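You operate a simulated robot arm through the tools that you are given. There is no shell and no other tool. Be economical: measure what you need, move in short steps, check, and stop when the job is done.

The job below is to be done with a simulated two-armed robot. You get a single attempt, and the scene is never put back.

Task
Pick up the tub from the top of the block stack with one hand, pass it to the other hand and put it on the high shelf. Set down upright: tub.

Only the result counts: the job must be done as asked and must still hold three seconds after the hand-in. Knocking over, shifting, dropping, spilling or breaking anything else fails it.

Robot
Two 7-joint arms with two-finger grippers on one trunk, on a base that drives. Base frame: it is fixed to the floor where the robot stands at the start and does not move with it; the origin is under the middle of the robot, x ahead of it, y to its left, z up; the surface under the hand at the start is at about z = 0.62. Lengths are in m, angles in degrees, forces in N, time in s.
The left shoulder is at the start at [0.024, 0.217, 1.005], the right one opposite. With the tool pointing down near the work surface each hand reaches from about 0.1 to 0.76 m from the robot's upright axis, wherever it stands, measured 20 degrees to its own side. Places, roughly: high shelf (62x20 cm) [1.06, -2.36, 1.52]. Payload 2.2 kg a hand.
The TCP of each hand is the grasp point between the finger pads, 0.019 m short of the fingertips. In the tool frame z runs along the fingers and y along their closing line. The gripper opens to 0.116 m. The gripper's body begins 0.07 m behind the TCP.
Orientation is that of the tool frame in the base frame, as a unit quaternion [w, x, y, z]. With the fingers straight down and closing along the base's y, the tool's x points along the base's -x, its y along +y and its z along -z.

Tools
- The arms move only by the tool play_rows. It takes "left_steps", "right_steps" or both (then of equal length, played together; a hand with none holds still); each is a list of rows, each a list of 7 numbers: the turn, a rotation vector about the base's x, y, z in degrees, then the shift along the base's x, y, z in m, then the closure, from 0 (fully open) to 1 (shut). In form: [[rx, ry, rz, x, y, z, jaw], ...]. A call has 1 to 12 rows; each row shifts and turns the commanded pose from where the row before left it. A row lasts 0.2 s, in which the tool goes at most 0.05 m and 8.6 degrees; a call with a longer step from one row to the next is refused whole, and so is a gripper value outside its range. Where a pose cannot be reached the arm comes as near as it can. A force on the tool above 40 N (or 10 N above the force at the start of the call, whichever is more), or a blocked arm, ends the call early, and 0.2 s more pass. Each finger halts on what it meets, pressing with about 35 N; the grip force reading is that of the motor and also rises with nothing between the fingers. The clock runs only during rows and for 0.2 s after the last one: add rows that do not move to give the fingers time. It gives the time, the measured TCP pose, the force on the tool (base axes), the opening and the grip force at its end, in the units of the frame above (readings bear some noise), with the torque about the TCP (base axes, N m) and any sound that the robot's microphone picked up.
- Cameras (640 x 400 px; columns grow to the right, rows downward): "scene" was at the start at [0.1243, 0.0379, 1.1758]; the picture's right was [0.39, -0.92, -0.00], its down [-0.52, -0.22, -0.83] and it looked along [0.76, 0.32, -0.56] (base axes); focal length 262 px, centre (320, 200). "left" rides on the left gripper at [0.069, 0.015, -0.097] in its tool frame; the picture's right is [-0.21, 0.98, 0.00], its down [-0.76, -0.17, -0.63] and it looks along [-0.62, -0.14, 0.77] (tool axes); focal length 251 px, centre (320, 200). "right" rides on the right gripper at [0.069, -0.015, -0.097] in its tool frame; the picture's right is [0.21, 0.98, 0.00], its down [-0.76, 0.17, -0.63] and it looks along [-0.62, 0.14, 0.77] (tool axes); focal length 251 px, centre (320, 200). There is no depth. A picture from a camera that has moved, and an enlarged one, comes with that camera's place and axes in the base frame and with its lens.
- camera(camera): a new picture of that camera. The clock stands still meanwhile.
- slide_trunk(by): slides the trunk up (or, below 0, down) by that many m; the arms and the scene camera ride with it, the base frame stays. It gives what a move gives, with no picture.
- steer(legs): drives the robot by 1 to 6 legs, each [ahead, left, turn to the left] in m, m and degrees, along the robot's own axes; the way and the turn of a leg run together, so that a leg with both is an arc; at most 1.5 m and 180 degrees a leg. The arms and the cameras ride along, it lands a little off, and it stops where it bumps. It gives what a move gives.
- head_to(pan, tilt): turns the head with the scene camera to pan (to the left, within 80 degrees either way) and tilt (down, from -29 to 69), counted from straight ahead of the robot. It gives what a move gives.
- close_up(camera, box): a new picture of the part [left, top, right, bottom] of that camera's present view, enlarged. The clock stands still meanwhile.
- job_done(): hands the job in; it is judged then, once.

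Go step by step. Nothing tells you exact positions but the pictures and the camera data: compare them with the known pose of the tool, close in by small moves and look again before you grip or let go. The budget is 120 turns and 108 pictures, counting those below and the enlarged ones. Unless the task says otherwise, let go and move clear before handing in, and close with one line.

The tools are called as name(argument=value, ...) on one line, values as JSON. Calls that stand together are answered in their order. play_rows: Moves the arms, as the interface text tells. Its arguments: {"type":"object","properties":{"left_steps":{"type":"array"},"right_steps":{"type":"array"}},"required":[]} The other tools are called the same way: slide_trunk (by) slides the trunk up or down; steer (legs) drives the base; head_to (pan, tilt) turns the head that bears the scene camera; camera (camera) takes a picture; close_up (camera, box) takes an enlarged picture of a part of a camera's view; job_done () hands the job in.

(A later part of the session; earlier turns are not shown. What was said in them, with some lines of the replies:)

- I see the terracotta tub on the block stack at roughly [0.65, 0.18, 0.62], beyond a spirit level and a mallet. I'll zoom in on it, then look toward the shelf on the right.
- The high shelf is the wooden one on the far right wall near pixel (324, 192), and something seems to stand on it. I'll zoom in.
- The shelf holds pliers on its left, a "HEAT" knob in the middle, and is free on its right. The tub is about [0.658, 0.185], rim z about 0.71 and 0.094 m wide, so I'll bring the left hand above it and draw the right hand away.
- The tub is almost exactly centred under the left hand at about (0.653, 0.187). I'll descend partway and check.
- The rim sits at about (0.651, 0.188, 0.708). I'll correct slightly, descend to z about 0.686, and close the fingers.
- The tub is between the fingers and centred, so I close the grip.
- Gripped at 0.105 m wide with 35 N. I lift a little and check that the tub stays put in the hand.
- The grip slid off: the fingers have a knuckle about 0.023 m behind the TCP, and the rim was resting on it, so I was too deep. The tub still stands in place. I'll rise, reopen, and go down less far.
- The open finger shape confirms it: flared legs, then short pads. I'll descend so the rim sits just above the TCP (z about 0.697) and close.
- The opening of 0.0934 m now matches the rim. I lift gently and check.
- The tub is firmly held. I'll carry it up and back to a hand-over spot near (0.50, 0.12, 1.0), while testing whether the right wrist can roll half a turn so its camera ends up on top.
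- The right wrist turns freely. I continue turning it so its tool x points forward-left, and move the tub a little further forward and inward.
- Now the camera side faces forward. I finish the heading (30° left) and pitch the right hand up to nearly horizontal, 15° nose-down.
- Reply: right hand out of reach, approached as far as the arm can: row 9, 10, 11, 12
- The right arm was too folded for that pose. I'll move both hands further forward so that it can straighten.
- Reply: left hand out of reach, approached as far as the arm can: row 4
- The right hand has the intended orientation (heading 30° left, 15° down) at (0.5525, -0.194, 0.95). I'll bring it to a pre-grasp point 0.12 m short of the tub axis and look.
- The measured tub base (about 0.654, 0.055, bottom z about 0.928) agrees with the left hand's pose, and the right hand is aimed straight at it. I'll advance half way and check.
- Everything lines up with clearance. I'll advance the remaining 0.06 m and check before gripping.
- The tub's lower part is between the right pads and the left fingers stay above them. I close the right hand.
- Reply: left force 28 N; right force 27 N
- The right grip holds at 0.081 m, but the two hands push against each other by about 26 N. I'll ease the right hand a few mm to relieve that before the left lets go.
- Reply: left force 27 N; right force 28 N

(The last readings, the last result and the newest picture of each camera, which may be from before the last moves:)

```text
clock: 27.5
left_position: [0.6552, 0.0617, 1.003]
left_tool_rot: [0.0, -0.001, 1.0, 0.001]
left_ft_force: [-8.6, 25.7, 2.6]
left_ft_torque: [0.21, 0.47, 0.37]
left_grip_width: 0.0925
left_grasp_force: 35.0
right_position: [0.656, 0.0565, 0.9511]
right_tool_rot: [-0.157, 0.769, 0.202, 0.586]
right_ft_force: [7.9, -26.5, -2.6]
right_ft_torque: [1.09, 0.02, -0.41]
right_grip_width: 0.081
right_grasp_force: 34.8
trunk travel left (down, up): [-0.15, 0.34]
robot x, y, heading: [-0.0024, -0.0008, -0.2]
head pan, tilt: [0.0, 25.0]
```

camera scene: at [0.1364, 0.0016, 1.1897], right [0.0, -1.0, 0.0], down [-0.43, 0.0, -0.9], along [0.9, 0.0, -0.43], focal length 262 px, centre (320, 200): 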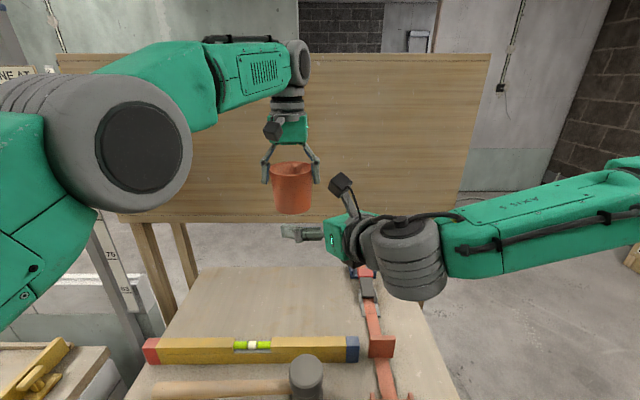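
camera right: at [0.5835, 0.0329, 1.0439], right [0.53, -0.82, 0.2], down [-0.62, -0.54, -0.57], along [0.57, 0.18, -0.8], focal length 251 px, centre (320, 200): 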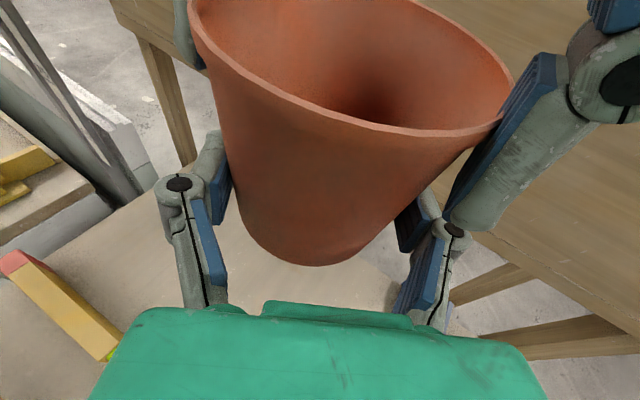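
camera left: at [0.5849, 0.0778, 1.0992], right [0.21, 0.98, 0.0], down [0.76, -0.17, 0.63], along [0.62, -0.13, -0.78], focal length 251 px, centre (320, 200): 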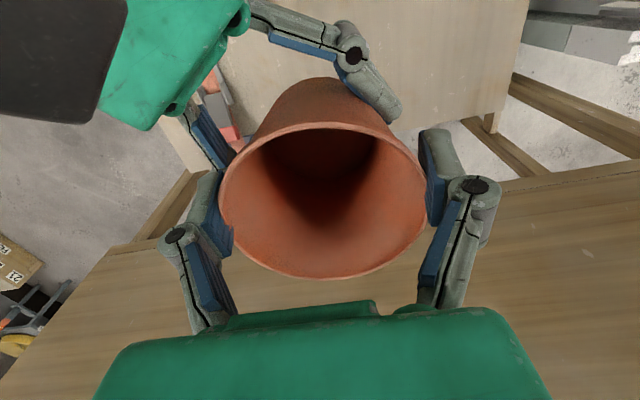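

play_rows(right_steps=[[0, 0, 0, 0.001, -0.003, 0, 1], [0, 0, 0, 0, 0, 0, 1]])

```text
clock: 28.1
left_position: [0.6556, 0.06, 1.002]
left_tool_rot: [0.001, 0.0, 1.0, 0.001]
left_ft_force: [-6.1, 18.0, 5.4]
left_ft_torque: [0.31, 0.2, 0.76]
left_grip_width: 0.0925
left_grasp_force: 34.8
right_position: [0.6562, 0.055, 0.9526]
right_tool_rot: [-0.16, 0.768, 0.205, 0.586]
right_ft_force: [6.9, -16.9, -4.7]
right_ft_torque: [0.53, 0.11, -0.75]
right_grip_width: 0.0809
right_grasp_force: 34.8
trunk travel left (down, up): [-0.15, 0.34]
robot x, y, heading: [0.0006, 0.002, 0.2]
head pan, tilt: [0.0, 25.0]
```

play_rows(right_steps=[[0, 0, 0, 0.001, -0.003, 0, 1], [0, 0, 0, 0, 0, 0, 1]])

camera(camera="right")

```text
clock: 28.7
left_position: [0.6544, 0.0587, 1.0028]
left_tool_rot: [0.002, 0.001, 1.0, 0.0]
left_ft_force: [-0.2, -0.2, 7.3]
left_ft_torque: [0.04, 0.15, 0.86]
left_grip_width: 0.0926
left_grasp_force: 34.8
right_position: [0.6555, 0.0534, 0.952]
right_tool_rot: [-0.16, 0.768, 0.205, 0.586]
right_ft_force: [0.5, 0.0, -7.9]
right_ft_torque: [-0.11, -0.1, -0.84]
right_grip_width: 0.0809
right_grasp_force: 34.7
trunk travel left (down, up): [-0.15, 0.34]
robot x, y, heading: [-0.0018, -0.0001, 0.2]
head pan, tilt: [0.0, 25.0]
```

```text
71 pictures are left
camera right: at [0.5835, 0.0284, 1.0434], right [0.54, -0.82, 0.2], down [-0.62, -0.55, -0.56], along [0.57, 0.18, -0.8], focal length 251 px, centre (320, 200)
```

right: 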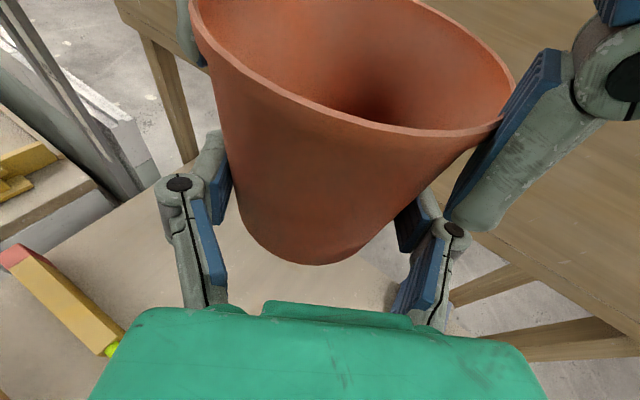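

The side load is gone. Now the left hand opens and rises clear.

play_rows(left_steps=[[0, 0, 0, 0, 0, 0, 0.7], [0, 0, 0, 0, 0, 0, 0.3], [0, 0, 0, 0, 0, 0, 0], [0, 0, 0, 0, 0, 0, 0]])

camera(camera="right")

camera(camera="left")

```text
clock: 29.7
left_position: [0.6556, 0.0596, 1.0013]
left_tool_rot: [0.0, -0.001, 1.0, 0.001]
left_ft_force: [0.7, 0.4, 0.5]
left_ft_torque: [0.01, 0.02, -0.03]
left_grip_width: 0.1159
left_grasp_force: 0.2
right_position: [0.6571, 0.0526, 0.9523]
right_tool_rot: [-0.159, 0.767, 0.204, 0.587]
right_ft_force: [-0.3, 0.0, -1.9]
right_ft_torque: [0.01, 0.01, 0.04]
right_grip_width: 0.081
right_grasp_force: 34.9
trunk travel left (down, up): [-0.15, 0.34]
robot x, y, heading: [-0.001, -0.0015, 0.1]
head pan, tilt: [0.0, 25.0]
```

```text
70 pictures are left
camera right: at [0.585, 0.0266, 1.0443], right [0.54, -0.82, 0.2], down [-0.62, -0.54, -0.57], along [0.57, 0.18, -0.8], focal length 251 px, centre (320, 200)
```

right: 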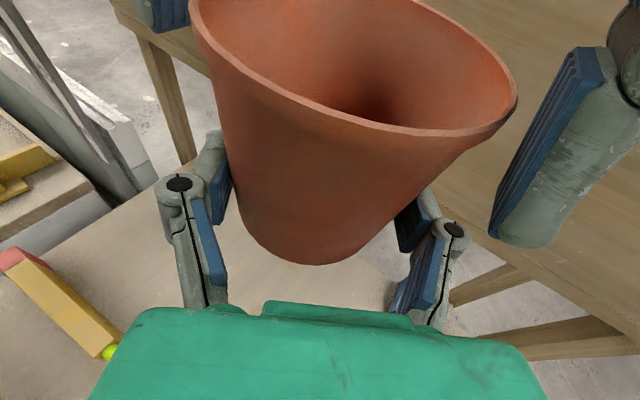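

```text
69 pictures are left
camera left: at [0.5847, 0.0763, 1.0987], right [0.21, 0.98, 0.0], down [0.76, -0.17, 0.63], along [0.62, -0.13, -0.77], focal length 251 px, centre (320, 200)
```

left: 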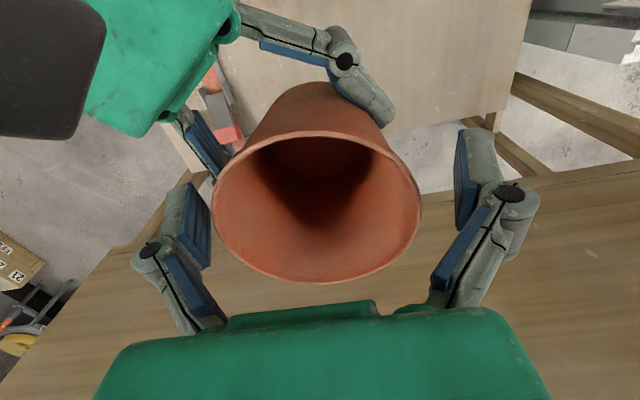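

The right hand alone holds the tub level. The left hand goes up, then back to its own side.

play_rows(left_steps=[[0, 0, 0, 0, 0, 0.02, 0], [0, 0, 0, 0, 0, 0.025, 0], [0, 0, 0, 0, 0.005, 0.025, 0], [0, 0, 0, -0.01, 0.03, 0.01, 0], [0, 0, 0, -0.02, 0.035, 0, 0], [0, 0, 0, -0.03, 0.03, 0, 0], [0, 0, 0, -0.035, 0.03, 0, 0], [0, 0, 0, -0.035, 0.03, 0, 0], [0, 0, 0, -0.035, 0.03, 0, 0], [0, 0, 0, -0.035, 0.03, 0, 0], [0, 0, 0, -0.035, 0.02, 0, 0]])

camera(camera="scene")

```text
clock: 32.1
left_position: [0.4018, 0.3148, 1.0665]
left_tool_rot: [0.002, 0.0, 1.0, -0.002]
left_ft_force: [-1.1, 0.8, 0.5]
left_ft_torque: [-0.03, 0.01, 0.01]
left_grip_width: 0.1159
left_grasp_force: 0.0
left hand out of reach, approached as far as the arm can: row 1, 2, 3
right_position: [0.6567, 0.0603, 0.9534]
right_tool_rot: [-0.156, 0.768, 0.205, 0.586]
right_ft_force: [0.2, 0.8, -1.1]
right_ft_torque: [-0.03, 0.0, -0.04]
right_grip_width: 0.0807
right_grasp_force: 34.8
trunk travel left (down, up): [-0.15, 0.34]
robot x, y, heading: [0.0006, -0.0006, 0.2]
head pan, tilt: [0.0, 25.0]
```

```text
68 pictures are left
camera scene: at [0.1341, 0.0112, 1.19], right [0.0, -1.0, 0.01], down [-0.43, -0.01, -0.91], along [0.91, 0.0, -0.43], focal length 262 px, centre (320, 200)
```

scene: 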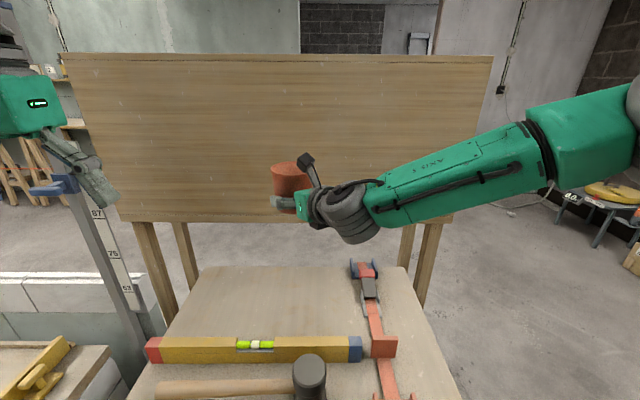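

The hand-over is done: the right hand holds the tub and the left is clear. Next I look right and behind for obstacles before turning toward the shelf wall.

head_to(pan=-75, tilt=25)

camera(camera="scene")

```text
clock: 33.6
left_position: [0.404, 0.3086, 1.069]
left_tool_rot: [0.0, 0.0, 1.0, 0.001]
left_ft_force: [0.3, 0.3, -0.3]
left_ft_torque: [0.0, -0.02, -0.01]
left_grip_width: 0.116
left_grasp_force: 0.0
right_position: [0.6577, 0.0519, 0.9522]
right_tool_rot: [-0.158, 0.768, 0.204, 0.586]
right_ft_force: [0.3, 0.0, -1.0]
right_ft_torque: [0.01, -0.01, 0.04]
right_grip_width: 0.0808
right_grasp_force: 35.5
trunk travel left (down, up): [-0.15, 0.34]
robot x, y, heading: [-0.0044, 0.0, 0.2]
head pan, tilt: [-75.0, 25.0]
```

```text
67 pictures are left
camera scene: at [0.0667, -0.0872, 1.1902], right [-0.97, -0.26, 0.0], down [-0.11, 0.41, -0.91], along [0.23, -0.88, -0.42], focal length 262 px, centre (320, 200)
```

scene: 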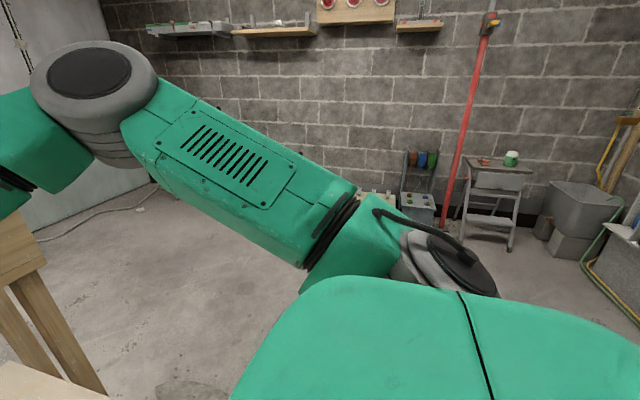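

The floor to the right is clear. I turn 90° right in place.

steer(legs=[[0, 0, -45], [0, 0, -45]])

head_to(pan=20, tilt=5)

camera(camera="scene")

camera(camera="right")

```text
clock: 38.1
left_position: [0.2966, -0.4039, 1.0715]
left_tool_rot: [0.004, 0.708, 0.707, 0.003]
left_ft_force: [-1.2, -0.1, -0.4]
left_ft_torque: [0.0, -0.02, -0.01]
left_grip_width: 0.1159
left_grasp_force: 0.1
right_position: [0.0406, -0.6581, 0.9531]
right_tool_rot: [0.3, 0.685, -0.4, 0.53]
right_ft_force: [-0.5, -0.5, -0.4]
right_ft_torque: [0.05, 0.01, 0.05]
right_grip_width: 0.0805
right_grasp_force: 35.1
trunk travel left (down, up): [-0.15, 0.34]
robot x, y, heading: [-0.003, -0.001, -89.8]
head pan, tilt: [-75.0, 25.0]
```

```text
clock: 39.8
left_position: [0.3086, -0.4009, 1.069]
left_tool_rot: [0.001, 0.707, 0.707, -0.002]
left_ft_force: [0.3, -0.7, 0.0]
left_ft_torque: [0.0, -0.03, -0.02]
left_grip_width: 0.1162
left_grasp_force: 0.0
right_position: [0.0536, -0.6543, 0.9532]
right_tool_rot: [0.303, 0.688, -0.398, 0.526]
right_ft_force: [0.5, 0.1, -0.5]
right_ft_torque: [-0.01, -0.01, -0.01]
right_grip_width: 0.0804
right_grasp_force: 35.2
trunk travel left (down, up): [-0.15, 0.34]
robot x, y, heading: [-0.0017, -0.0014, -90.1]
head pan, tilt: [20.0, 5.0]
```

```text
66 pictures are left
camera scene: at [0.0277, -0.1274, 1.2225], right [-0.94, -0.34, 0.0], down [-0.03, 0.09, -1.0], along [0.34, -0.94, -0.09], focal length 262 px, centre (320, 200)
```

scene: 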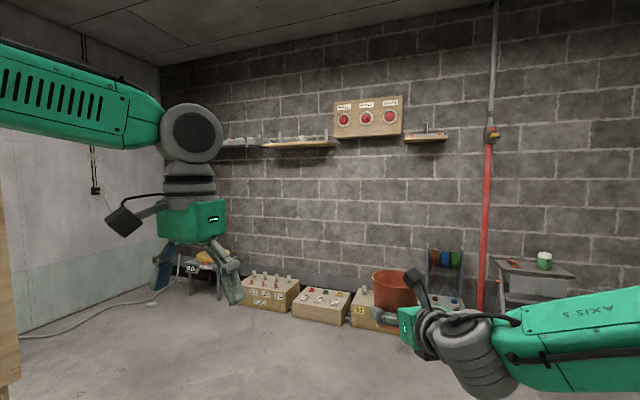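

```text
65 pictures are left
camera right: at [0.0291, -0.5818, 1.0451], right [-0.82, -0.54, 0.21], down [-0.55, 0.62, -0.56], along [0.17, -0.58, -0.8], focal length 251 px, centre (320, 200)
```

right: 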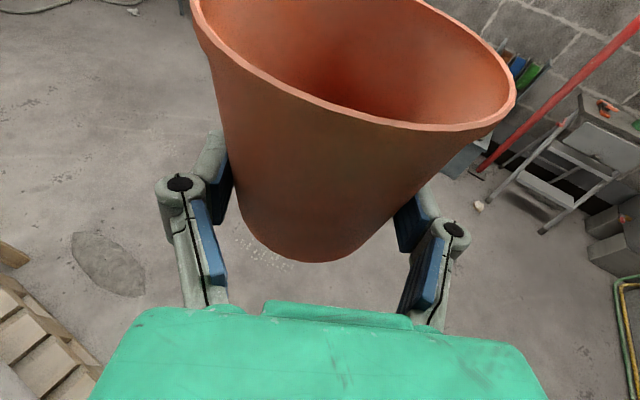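

The tub travels well. I drive 1.2 m ahead and then 0.95 m left so I stand before the shelf with room to spare.

steer(legs=[[1.2, 0, 0], [0, 0.95, 0]])

slide_trunk(by=0.34)

head_to(pan=0, tilt=5)

camera(camera="scene")

```text
clock: 50.5
left_position: [1.2499, -1.6054, 1.0689]
left_tool_rot: [0.001, 0.709, 0.705, -0.003]
left_ft_force: [-1.2, -1.1, -0.4]
left_ft_torque: [-0.01, -0.01, -0.01]
left_grip_width: 0.116
left_grasp_force: 0.0
right_position: [0.9913, -1.8579, 0.9537]
right_tool_rot: [0.304, 0.687, -0.399, 0.525]
right_ft_force: [0.5, 0.6, -0.9]
right_ft_torque: [-0.02, 0.03, 0.01]
right_grip_width: 0.0804
right_grasp_force: 34.9
trunk travel left (down, up): [-0.15, 0.34]
robot x, y, heading: [0.9415, -1.2022, -90.3]
head pan, tilt: [20.0, 5.0]
```

```text
clock: 53.8
left_position: [1.249, -1.6028, 1.4092]
left_tool_rot: [0.002, 0.709, 0.706, -0.002]
left_ft_force: [0.1, 0.3, 0.1]
left_ft_torque: [0.0, 0.0, 0.01]
left_grip_width: 0.1159
left_grasp_force: 0.0
right_position: [0.9916, -1.8562, 1.2956]
right_tool_rot: [0.307, 0.686, -0.4, 0.524]
right_ft_force: [0.3, 0.1, -0.8]
right_ft_torque: [-0.01, 0.0, 0.01]
right_grip_width: 0.0802
right_grasp_force: 35.7
trunk travel left (down, up): [-0.49, 0.0]
robot x, y, heading: [0.9362, -1.2023, -90.3]
head pan, tilt: [20.0, 5.0]
```

```text
clock: 54.6
left_position: [1.2498, -1.6036, 1.4103]
left_tool_rot: [0.001, 0.709, 0.706, -0.003]
left_ft_force: [0.4, -0.6, -0.2]
left_ft_torque: [-0.05, 0.02, -0.01]
left_grip_width: 0.116
left_grasp_force: 0.0
right_position: [0.9933, -1.8564, 1.2954]
right_tool_rot: [0.307, 0.686, -0.399, 0.526]
right_ft_force: [0.1, 0.4, -1.1]
right_ft_torque: [0.0, 0.0, 0.01]
right_grip_width: 0.0801
right_grasp_force: 35.0
trunk travel left (down, up): [-0.49, 0.0]
robot x, y, heading: [0.9399, -1.2022, -90.1]
head pan, tilt: [0.0, 5.0]
```

```text
64 pictures are left
camera scene: at [0.9412, -1.3377, 1.5624], right [-1.0, 0.0, 0.0], down [0.0, 0.09, -1.0], along [0.0, -1.0, -0.09], focal length 262 px, centre (320, 200)
```

scene: 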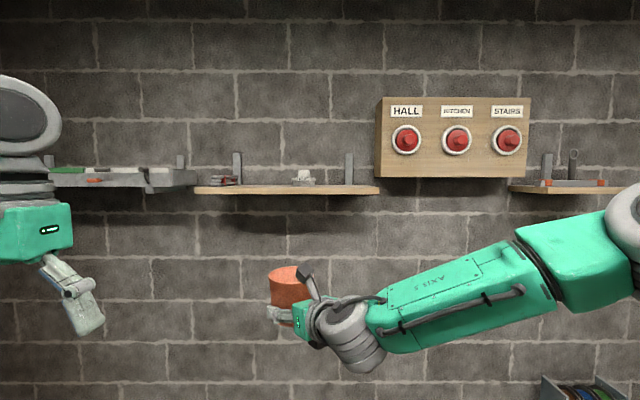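

The shelf is right ahead and nearly edge-on. I'll zoom in on it.

close_up(camera="scene", box=[180, 140, 400, 240])

```text
2.91 times, centred on (290, 190) of scene
camera zoom: at [0.9412, -1.3377, 1.5624], right [-1.0, 0.0, 0.0], down [0.0, 0.09, -1.0], along [0.0, -1.0, -0.09], focal length 762 px, centre (407, 229)
```

zoom: 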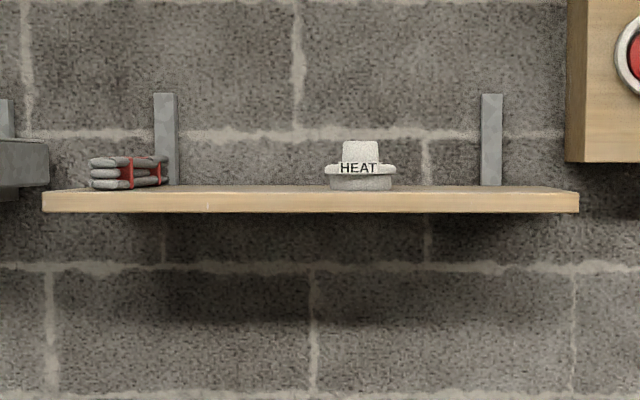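

Free space is at the right part of the shelf, x about 0.845; the knob covers about 0.96–1.04, shelf top z is about 1.52, front edge y about -2.24. I raise the tub above shelf height, move it to x 0.845, and turn the hand to point straight at the wall.

play_rows(right_steps=[[0, 0, -3, -0.015, 0, 0.03, 1], [0, 0, -3, -0.015, 0, 0.03, 1], [0, 0, -3, -0.015, 0, 0.03, 1], [0, 0, -3, -0.015, 0, 0.03, 1], [0, 0, -3, -0.015, 0, 0.03, 1], [0, 0, -3, -0.015, 0, 0.03, 1], [0, 0, -3, -0.015, 0, 0.03, 1], [0, 0, -3, -0.015, 0, 0.03, 1], [0, 0, -3, -0.015, 0, 0.03, 1], [0, 0, -3, -0.013, 0, 0.03, 1], [0, 0, 0, 0, 0, 0, 1]], left_steps=[[0, 0, 0, 0, 0.012, -0.01, 0], [0, 0, 0, 0, 0.012, -0.01, 0], [0, 0, 0, 0, 0.012, -0.01, 0], [0, 0, 0, 0, 0.012, -0.01, 0], [0, 0, 0, 0, 0.012, -0.01, 0], [0, 0, 0, 0, 0.012, -0.01, 0], [0, 0, 0, 0, 0.012, -0.01, 0], [0, 0, 0, 0, 0.012, -0.01, 0], [0, 0, 0, 0, 0.012, -0.01, 0], [0, 0, 0, 0, 0.012, -0.01, 0], [0, 0, 0, 0, 0, 0, 0]])

camera(camera="scene")

camera(camera="right")

```text
clock: 57.0
left_position: [1.2456, -1.4811, 1.3098]
left_tool_rot: [0.003, 0.709, 0.705, -0.003]
left_ft_force: [-0.3, -0.1, 0.2]
left_ft_torque: [0.02, 0.01, -0.01]
left_grip_width: 0.1157
left_grasp_force: 0.1
right_position: [0.84, -1.8567, 1.5964]
right_tool_rot: [-0.432, -0.559, 0.563, -0.429]
right_ft_force: [-0.1, 0.6, -0.9]
right_ft_torque: [0.01, -0.02, 0.02]
right_grip_width: 0.0805
right_grasp_force: 35.2
trunk travel left (down, up): [-0.49, 0.0]
robot x, y, heading: [0.9362, -1.2053, -90.1]
head pan, tilt: [0.0, 5.0]
```

```text
62 pictures are left
camera scene: at [0.9372, -1.3359, 1.5625], right [-1.0, 0.0, 0.0], down [0.0, 0.09, -1.0], along [0.0, -1.0, -0.09], focal length 262 px, centre (320, 200)
```

scene: 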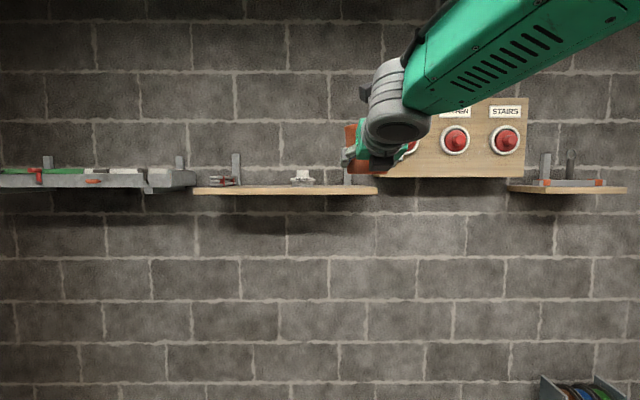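

```text
61 pictures are left
camera right: at [0.8552, -1.7807, 1.6868], right [-0.98, -0.05, 0.21], down [-0.16, 0.81, -0.57], along [-0.14, -0.59, -0.8], focal length 251 px, centre (320, 200)
```

right: 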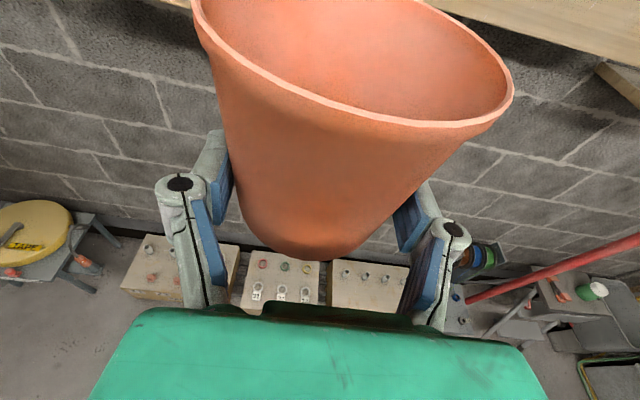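

The tub is at the right height, aimed at the wall. I drive closer (0.30 m ahead, 0.15 m left) so the head camera can see past the hand, then look.

steer(legs=[[0.3, 0.15, 0]])

play_rows(right_steps=[[0, 0, 0, -0.03, 0, 0.002, 1], [0, 0, 0, -0.03, 0, 0.002, 1], [0, 0, 0, -0.03, 0, 0.002, 1], [0, 0, 0, -0.03, 0, 0.002, 1], [0, 0, 0, -0.025, 0, 0.002, 1], [0, 0, 0, 0, 0, 0, 1]])

camera(camera="scene")

camera(camera="right")

```text
clock: 59.2
left_position: [1.3897, -1.7814, 1.3109]
left_tool_rot: [0.005, 0.71, 0.704, -0.001]
left_ft_force: [0.2, 0.3, 0.1]
left_ft_torque: [-0.01, 0.05, 0.0]
left_grip_width: 0.1161
left_grasp_force: 0.1
right_position: [0.9817, -2.1548, 1.5973]
right_tool_rot: [-0.432, -0.557, 0.564, -0.431]
right_ft_force: [-0.1, -0.3, -1.4]
right_ft_torque: [-0.01, -0.03, 0.01]
right_grip_width: 0.0801
right_grasp_force: 34.7
trunk travel left (down, up): [-0.49, 0.0]
robot x, y, heading: [1.0889, -1.5039, -90.5]
head pan, tilt: [0.0, 5.0]
```

```text
clock: 60.6
left_position: [1.3968, -1.7837, 1.3089]
left_tool_rot: [0.003, 0.71, 0.704, -0.003]
left_ft_force: [0.1, 0.0, -0.1]
left_ft_torque: [-0.01, 0.01, -0.04]
left_grip_width: 0.1161
left_grasp_force: 0.0
right_position: [0.843, -2.1553, 1.6082]
right_tool_rot: [-0.433, -0.558, 0.563, -0.429]
right_ft_force: [0.0, 0.5, -0.7]
right_ft_torque: [0.01, 0.03, -0.04]
right_grip_width: 0.0803
right_grasp_force: 35.2
trunk travel left (down, up): [-0.49, 0.0]
robot x, y, heading: [1.0894, -1.506, -90.6]
head pan, tilt: [0.0, 5.0]
```

```text
60 pictures are left
camera scene: at [1.0903, -1.6374, 1.5625], right [-1.0, 0.01, 0.0], down [0.0, 0.09, -1.0], along [-0.01, -1.0, -0.09], focal length 262 px, centre (320, 200)
```

scene: 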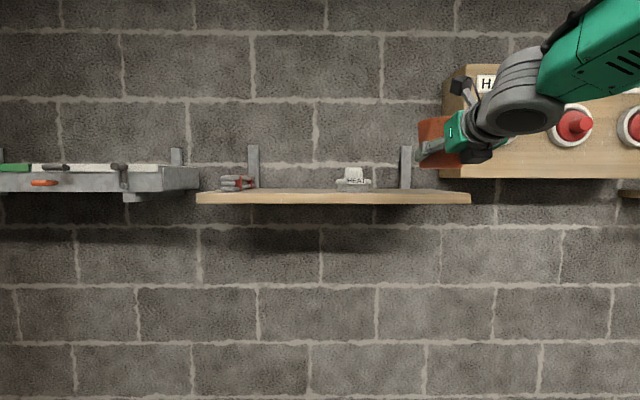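

```text
59 pictures are left
camera right: at [0.8598, -2.0799, 1.6985], right [-0.98, -0.05, 0.21], down [-0.16, 0.81, -0.57], along [-0.14, -0.59, -0.8], focal length 251 px, centre (320, 200)
```

right: 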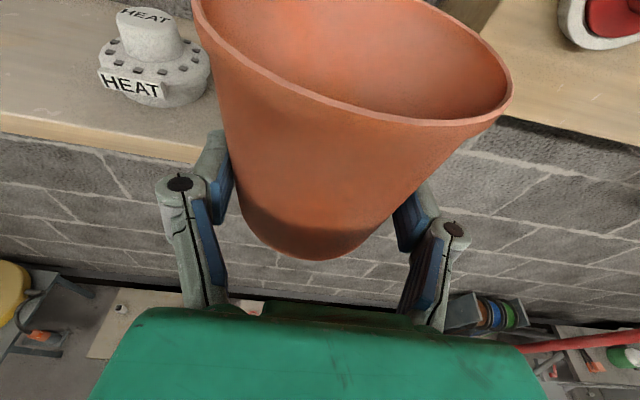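

From the hand camera the shelf's front edge lies at y about -2.25 and the knob's near side at x about 0.96. I drive 0.12 m further, staying 6 cm above the shelf, and look again.

steer(legs=[[0.12, 0, 0]])

camera(camera="scene")

camera(camera="right")

```text
clock: 61.9
left_position: [1.3958, -1.8979, 1.3103]
left_tool_rot: [0.003, 0.71, 0.704, -0.004]
left_ft_force: [-0.2, -0.3, 0.1]
left_ft_torque: [0.03, -0.03, 0.0]
left_grip_width: 0.1161
left_grasp_force: 0.0
right_position: [0.844, -2.269, 1.6093]
right_tool_rot: [-0.434, -0.557, 0.563, -0.429]
right_ft_force: [-0.2, 0.3, -1.6]
right_ft_torque: [0.0, -0.03, -0.02]
right_grip_width: 0.08
right_grasp_force: 34.9
trunk travel left (down, up): [-0.49, 0.0]
robot x, y, heading: [1.0877, -1.6235, -90.3]
head pan, tilt: [0.0, 5.0]
```

```text
58 pictures are left
camera scene: at [1.0934, -1.7501, 1.563], right [-1.0, 0.01, 0.01], down [0.0, 0.09, -1.0], along [-0.01, -1.0, -0.09], focal length 262 px, centre (320, 200)
```

scene: 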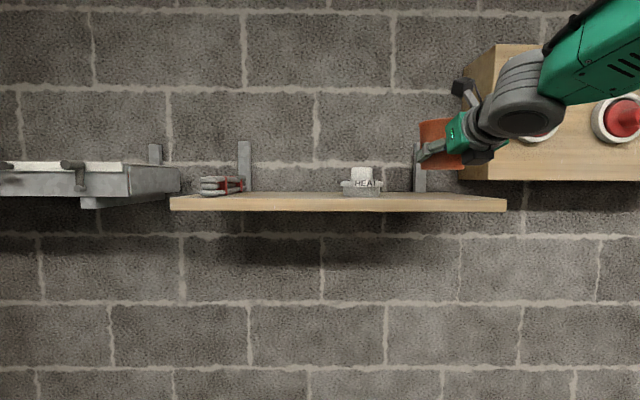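

```text
57 pictures are left
camera right: at [0.8593, -2.1941, 1.6999], right [-0.98, -0.04, 0.21], down [-0.16, 0.81, -0.57], along [-0.14, -0.59, -0.8], focal length 251 px, centre (320, 200)
```

right: 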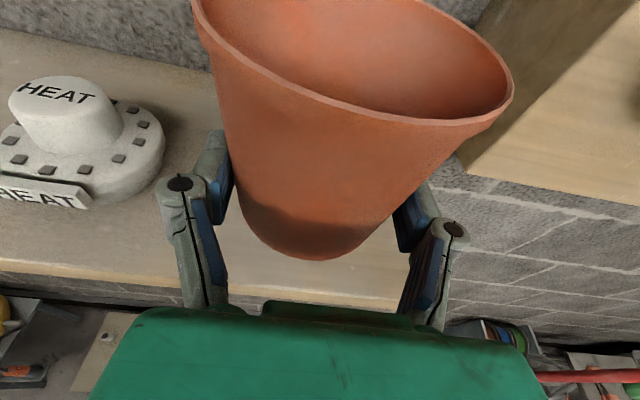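

The tub is above the free right part of the shelf. I move it 5 cm deeper and a touch right, then lower part of the way and inspect.

play_rows(right_steps=[[0, 0, 0, -0.004, -0.025, 0, 1], [0, 0, 0, -0.004, -0.027, 0, 1], [0, 0, 0, 0, 0, -0.015, 1], [0, 0, 0, 0, 0, -0.015, 1], [0, 0, 0, 0, 0, 0, 1]])

close_up(camera="scene", box=[340, 90, 540, 240])

camera(camera="right")

```text
clock: 63.1
left_position: [1.3887, -1.899, 1.3117]
left_tool_rot: [0.005, 0.71, 0.704, -0.003]
left_ft_force: [0.4, 0.0, 0.1]
left_ft_torque: [-0.02, -0.01, -0.02]
left_grip_width: 0.1157
left_grasp_force: 0.1
right_position: [0.8268, -2.3235, 1.578]
right_tool_rot: [-0.432, -0.556, 0.565, -0.43]
right_ft_force: [-0.5, -0.3, 0.2]
right_ft_torque: [0.01, 0.02, 0.03]
right_grip_width: 0.08
right_grasp_force: 35.6
trunk travel left (down, up): [-0.49, 0.0]
robot x, y, heading: [1.0834, -1.6231, -90.4]
head pan, tilt: [0.0, 5.0]
```

```text
2.67 times, centred on (440, 165) of scene
camera zoom: at [1.0888, -1.755, 1.5625], right [-1.0, 0.01, 0.0], down [0.0, 0.09, -1.0], along [-0.01, -1.0, -0.09], focal length 698 px, centre (0, 293)
```

zoom: 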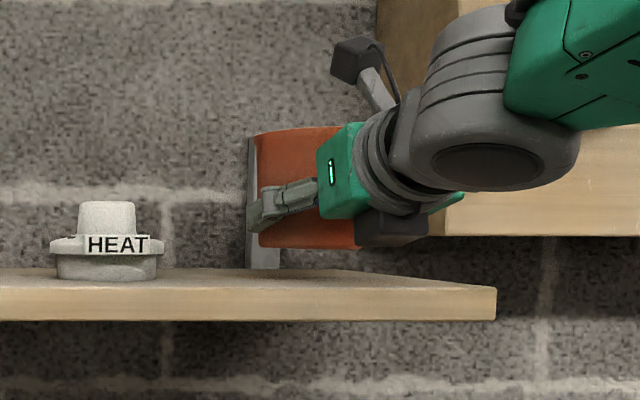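

```text
55 pictures are left
camera right: at [0.8419, -2.2485, 1.6683], right [-0.98, -0.04, 0.2], down [-0.15, 0.81, -0.57], along [-0.14, -0.59, -0.8], focal length 251 px, centre (320, 200)
```

right: 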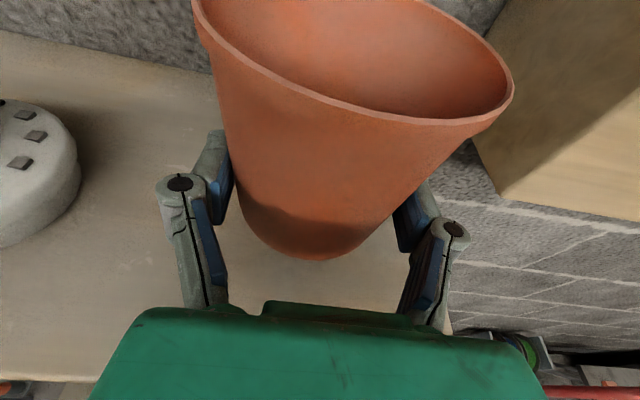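

The gap to the shelf is about 3 cm. I shift slightly left and outward and lower by 2.2 cm, then check.

play_rows(right_steps=[[0, 0, 0, 0.008, 0.008, 0, 1], [0, 0, 0, 0, 0, -0.012, 1], [0, 0, 0, 0, 0, -0.01, 1], [0, 0, 0, 0, 0, 0, 1]])

close_up(camera="scene", box=[380, 120, 500, 210])

camera(camera="right")

```text
clock: 64.1
left_position: [1.3891, -1.8995, 1.3127]
left_tool_rot: [0.006, 0.71, 0.704, -0.002]
left_ft_force: [1.0, 0.7, -1.2]
left_ft_torque: [0.03, 0.01, 0.04]
left_grip_width: 0.116
left_grasp_force: 0.0
right_position: [0.8339, -2.3159, 1.5545]
right_tool_rot: [-0.432, -0.556, 0.565, -0.43]
right_ft_force: [0.4, -0.5, -0.7]
right_ft_torque: [-0.04, -0.02, 0.03]
right_grip_width: 0.0805
right_grasp_force: 34.7
trunk travel left (down, up): [-0.49, 0.0]
robot x, y, heading: [1.0827, -1.6203, -90.5]
head pan, tilt: [0.0, 5.0]
```

```text
4.44 times, centred on (440, 165) of scene
camera zoom: at [1.0895, -1.7553, 1.5625], right [-1.0, 0.01, 0.0], down [0.0, 0.09, -1.0], along [-0.01, -1.0, -0.09], focal length 1164 px, centre (-213, 356)
```

zoom: 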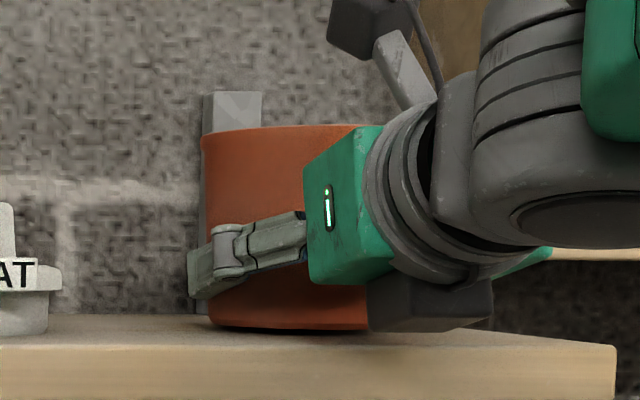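

```text
53 pictures are left
camera right: at [0.8497, -2.2405, 1.6464], right [-0.98, -0.04, 0.2], down [-0.15, 0.81, -0.57], along [-0.14, -0.59, -0.8], focal length 251 px, centre (320, 200)
```

right: 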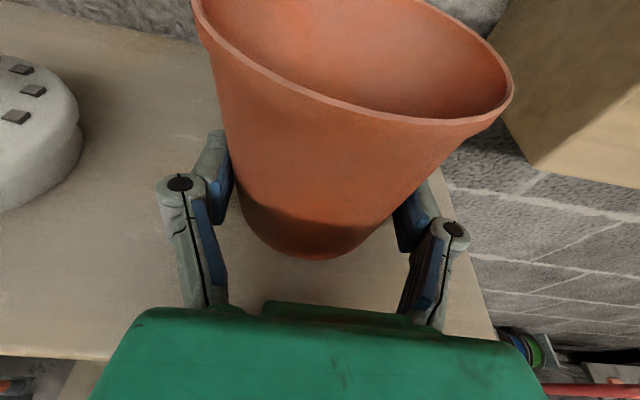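

About 8 mm of gap remains. I lower slowly while watching the force.

play_rows(right_steps=[[0, 0, 0, 0, 0, -0.003, 1], [0, 0, 0, 0, 0, -0.003, 1], [0, 0, 0, 0, 0, 0, 1]])

close_up(camera="scene", box=[380, 120, 500, 210])

```text
clock: 64.9
left_position: [1.3926, -1.8977, 1.3115]
left_tool_rot: [0.005, 0.71, 0.704, -0.003]
left_ft_force: [-0.8, 0.5, -0.3]
left_ft_torque: [-0.01, -0.03, 0.0]
left_grip_width: 0.1157
left_grasp_force: 0.3
right_position: [0.8411, -2.3141, 1.5526]
right_tool_rot: [-0.434, -0.556, 0.562, -0.432]
right_ft_force: [2.8, 1.0, 10.2]
right_ft_torque: [0.29, 0.09, -0.12]
right_grip_width: 0.0804
right_grasp_force: 35.5
trunk travel left (down, up): [-0.49, 0.0]
robot x, y, heading: [1.0864, -1.6242, -90.4]
head pan, tilt: [0.0, 5.0]
```

```text
4.44 times, centred on (440, 165) of scene
camera zoom: at [1.0927, -1.7523, 1.5629], right [-1.0, 0.01, 0.0], down [0.0, 0.09, -1.0], along [-0.01, -1.0, -0.09], focal length 1164 px, centre (-213, 356)
```

zoom: 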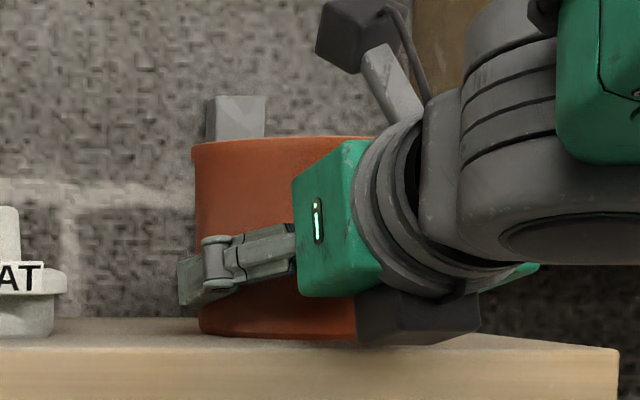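

Contact: 10 N up, with a moment pointing to the tub's near bottom edge. I lower 2 mm more to seat it.

play_rows(right_steps=[[0, 0, 0, 0, 0, -0.002, 1], [0, 0, 0, 0, 0, 0, 1]])

camera(camera="right")

```text
clock: 65.5
left_position: [1.3917, -1.8979, 1.311]
left_tool_rot: [0.004, 0.71, 0.704, -0.003]
left_ft_force: [-0.4, 0.3, 0.7]
left_ft_torque: [0.0, -0.04, -0.01]
left_grip_width: 0.1164
left_grasp_force: 0.1
right_position: [0.8399, -2.3138, 1.5505]
right_tool_rot: [-0.433, -0.557, 0.562, -0.432]
right_ft_force: [6.7, -0.7, 19.6]
right_ft_torque: [-0.17, -0.01, 0.08]
right_grip_width: 0.0798
right_grasp_force: 35.9
trunk travel left (down, up): [-0.49, 0.0]
robot x, y, heading: [1.0871, -1.6251, -90.5]
head pan, tilt: [0.0, 5.0]
```

```text
51 pictures are left
camera right: at [0.8556, -2.2381, 1.6414], right [-0.98, -0.05, 0.2], down [-0.16, 0.8, -0.57], along [-0.14, -0.59, -0.79], focal length 251 px, centre (320, 200)
```

right: 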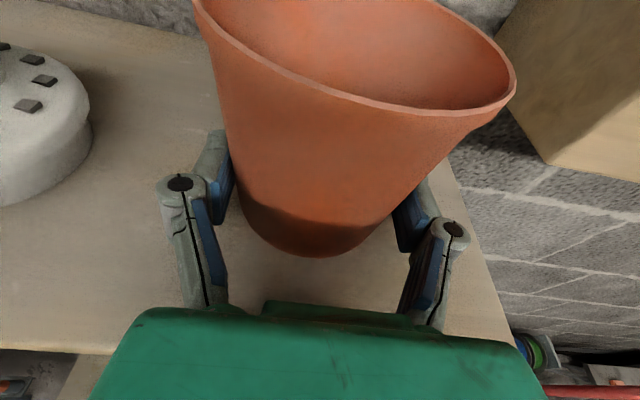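

The tub is seated flat: 20 N straight up with almost no moment. I ease off 1 mm and open slowly.

play_rows(right_steps=[[0, 0, 0, 0, 0, 0.0015, 1], [0, 0, 0, 0, 0, 0, 0.4], [0, 0, 0, 0, 0, 0, 0.3], [0, 0, 0, 0, 0, 0, 0.2], [0, 0, 0, 0, 0, 0, 0.1], [0, 0, 0, 0, 0, 0, 0], [0, 0, 0, 0, 0, 0, 0]])

camera(camera="right")

close_up(camera="scene", box=[380, 120, 500, 210])

```text
clock: 67.1
left_position: [1.3875, -1.8996, 1.312]
left_tool_rot: [0.005, 0.71, 0.704, -0.001]
left_ft_force: [-0.4, -0.1, 0.1]
left_ft_torque: [0.0, 0.0, 0.03]
left_grip_width: 0.1157
left_grasp_force: 0.1
right_position: [0.8343, -2.3146, 1.5495]
right_tool_rot: [-0.432, -0.556, 0.565, -0.43]
right_ft_force: [1.0, 0.4, -0.1]
right_ft_torque: [0.02, 0.0, 0.0]
right_grip_width: 0.1157
right_grasp_force: 0.0
trunk travel left (down, up): [-0.49, 0.0]
robot x, y, heading: [1.0885, -1.6241, -90.4]
head pan, tilt: [0.0, 5.0]
```

```text
50 pictures are left
camera right: at [0.8498, -2.2399, 1.6401], right [-0.98, -0.04, 0.2], down [-0.15, 0.81, -0.57], along [-0.14, -0.59, -0.8], focal length 251 px, centre (320, 200)
```

right: 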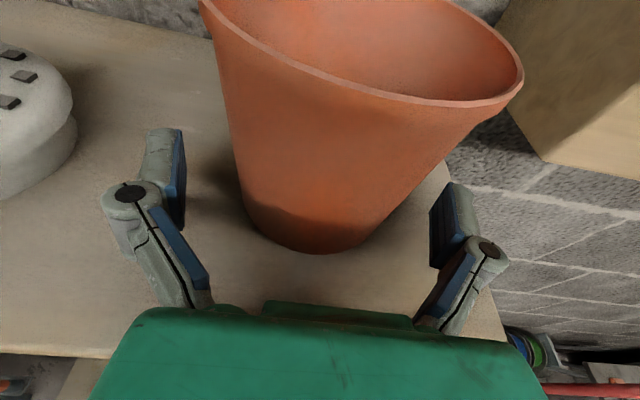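

```text
4.44 times, centred on (440, 165) of scene
camera zoom: at [1.088, -1.7549, 1.5626], right [-1.0, 0.01, 0.0], down [0.0, 0.09, -1.0], along [-0.01, -1.0, -0.09], focal length 1164 px, centre (-213, 356)
```

zoom: 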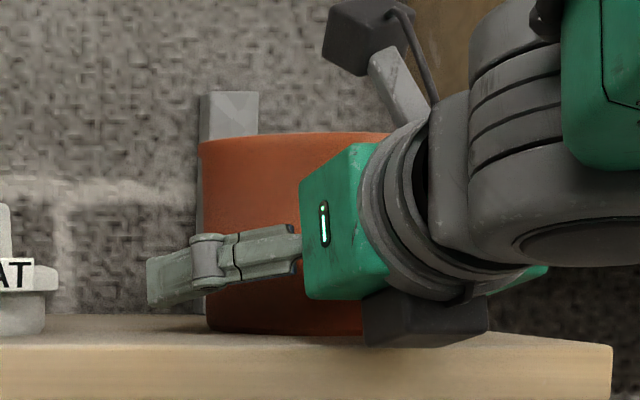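

The tub stands on its own, centred between the open fingers. I withdraw straight back.

play_rows(right_steps=[[0, 0, 0, 0, 0.015, 0.001, 0], [0, 0, 0, 0, 0.02, 0.001, 0], [0, 0, 0, 0, 0.025, 0, 0], [0, 0, 0, 0, 0.03, 0, 0], [0, 0, 0, 0, 0.03, 0, 0], [0, 0, 0, 0, 0.03, 0, 0]])

steer(legs=[[-0.25, 0, 0]])

camera(camera="scene")

camera(camera="right")

```text
clock: 68.5
left_position: [1.3906, -1.8987, 1.3107]
left_tool_rot: [0.005, 0.71, 0.704, -0.003]
left_ft_force: [0.8, -0.9, 0.3]
left_ft_torque: [-0.03, 0.01, 0.01]
left_grip_width: 0.1157
left_grasp_force: 0.0
right_position: [0.8186, -2.2403, 1.5415]
right_tool_rot: [-0.431, -0.554, 0.565, -0.433]
right_ft_force: [-0.1, -0.2, 0.8]
right_ft_torque: [-0.01, -0.03, -0.01]
right_grip_width: 0.1161
right_grasp_force: 0.2
right hand out of reach, approached as far as the arm can: row 4, 5, 6
trunk travel left (down, up): [-0.49, 0.0]
robot x, y, heading: [1.084, -1.6208, -90.5]
head pan, tilt: [0.0, 5.0]
```

```text
clock: 70.3
left_position: [1.39, -1.6529, 1.3103]
left_tool_rot: [0.005, 0.71, 0.704, -0.001]
left_ft_force: [-0.5, -0.2, -0.3]
left_ft_torque: [0.0, 0.0, 0.0]
left_grip_width: 0.1161
left_grasp_force: 0.0
right_position: [0.8146, -1.996, 1.5349]
right_tool_rot: [-0.428, -0.555, 0.568, -0.43]
right_ft_force: [0.2, 0.4, 0.0]
right_ft_torque: [-0.01, 0.04, 0.02]
right_grip_width: 0.1158
right_grasp_force: 0.0
trunk travel left (down, up): [-0.49, 0.0]
robot x, y, heading: [1.0854, -1.3732, -90.4]
head pan, tilt: [0.0, 5.0]
```

```text
48 pictures are left
camera scene: at [1.0868, -1.5098, 1.5621], right [-1.0, 0.01, 0.0], down [0.0, 0.09, -1.0], along [-0.01, -1.0, -0.09], focal length 262 px, centre (320, 200)
```

scene: 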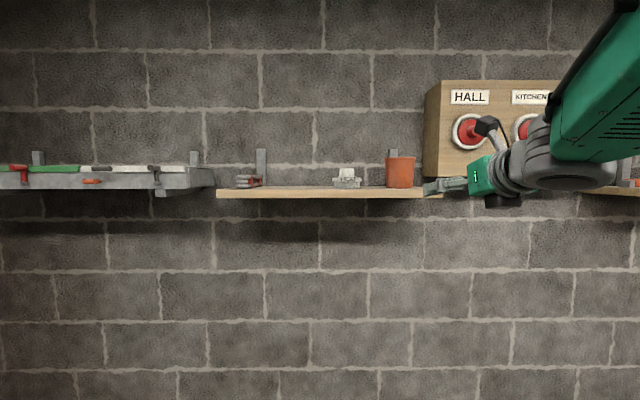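

```text
47 pictures are left
camera right: at [0.83, -1.9224, 1.627], right [-0.98, -0.04, 0.19], down [-0.15, 0.81, -0.56], along [-0.13, -0.58, -0.8], focal length 251 px, centre (320, 200)
```

right: 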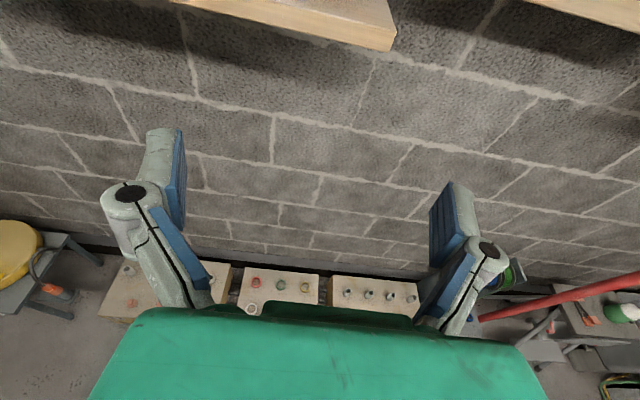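

The hands are clear. A close look at the shelf confirms the state before hand-in.

close_up(camera="scene", box=[300, 120, 460, 220])

```text
4.00 times, centred on (380, 170) of scene
camera zoom: at [1.0868, -1.5098, 1.5621], right [-1.0, 0.01, 0.0], down [0.0, 0.09, -1.0], along [-0.01, -1.0, -0.09], focal length 1047 px, centre (80, 320)
```

zoom: 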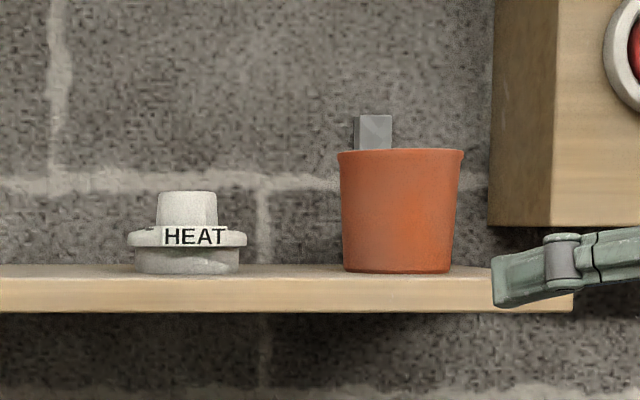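

The tub stands upright on the high shelf, and the knob and everything else are untouched. I hand in now.

job_done()

```text
The job is handed in.
```

The tub is upright on the high shelf: the left hand picked it up, the right hand took it over and set it down, and nothing else was moved.
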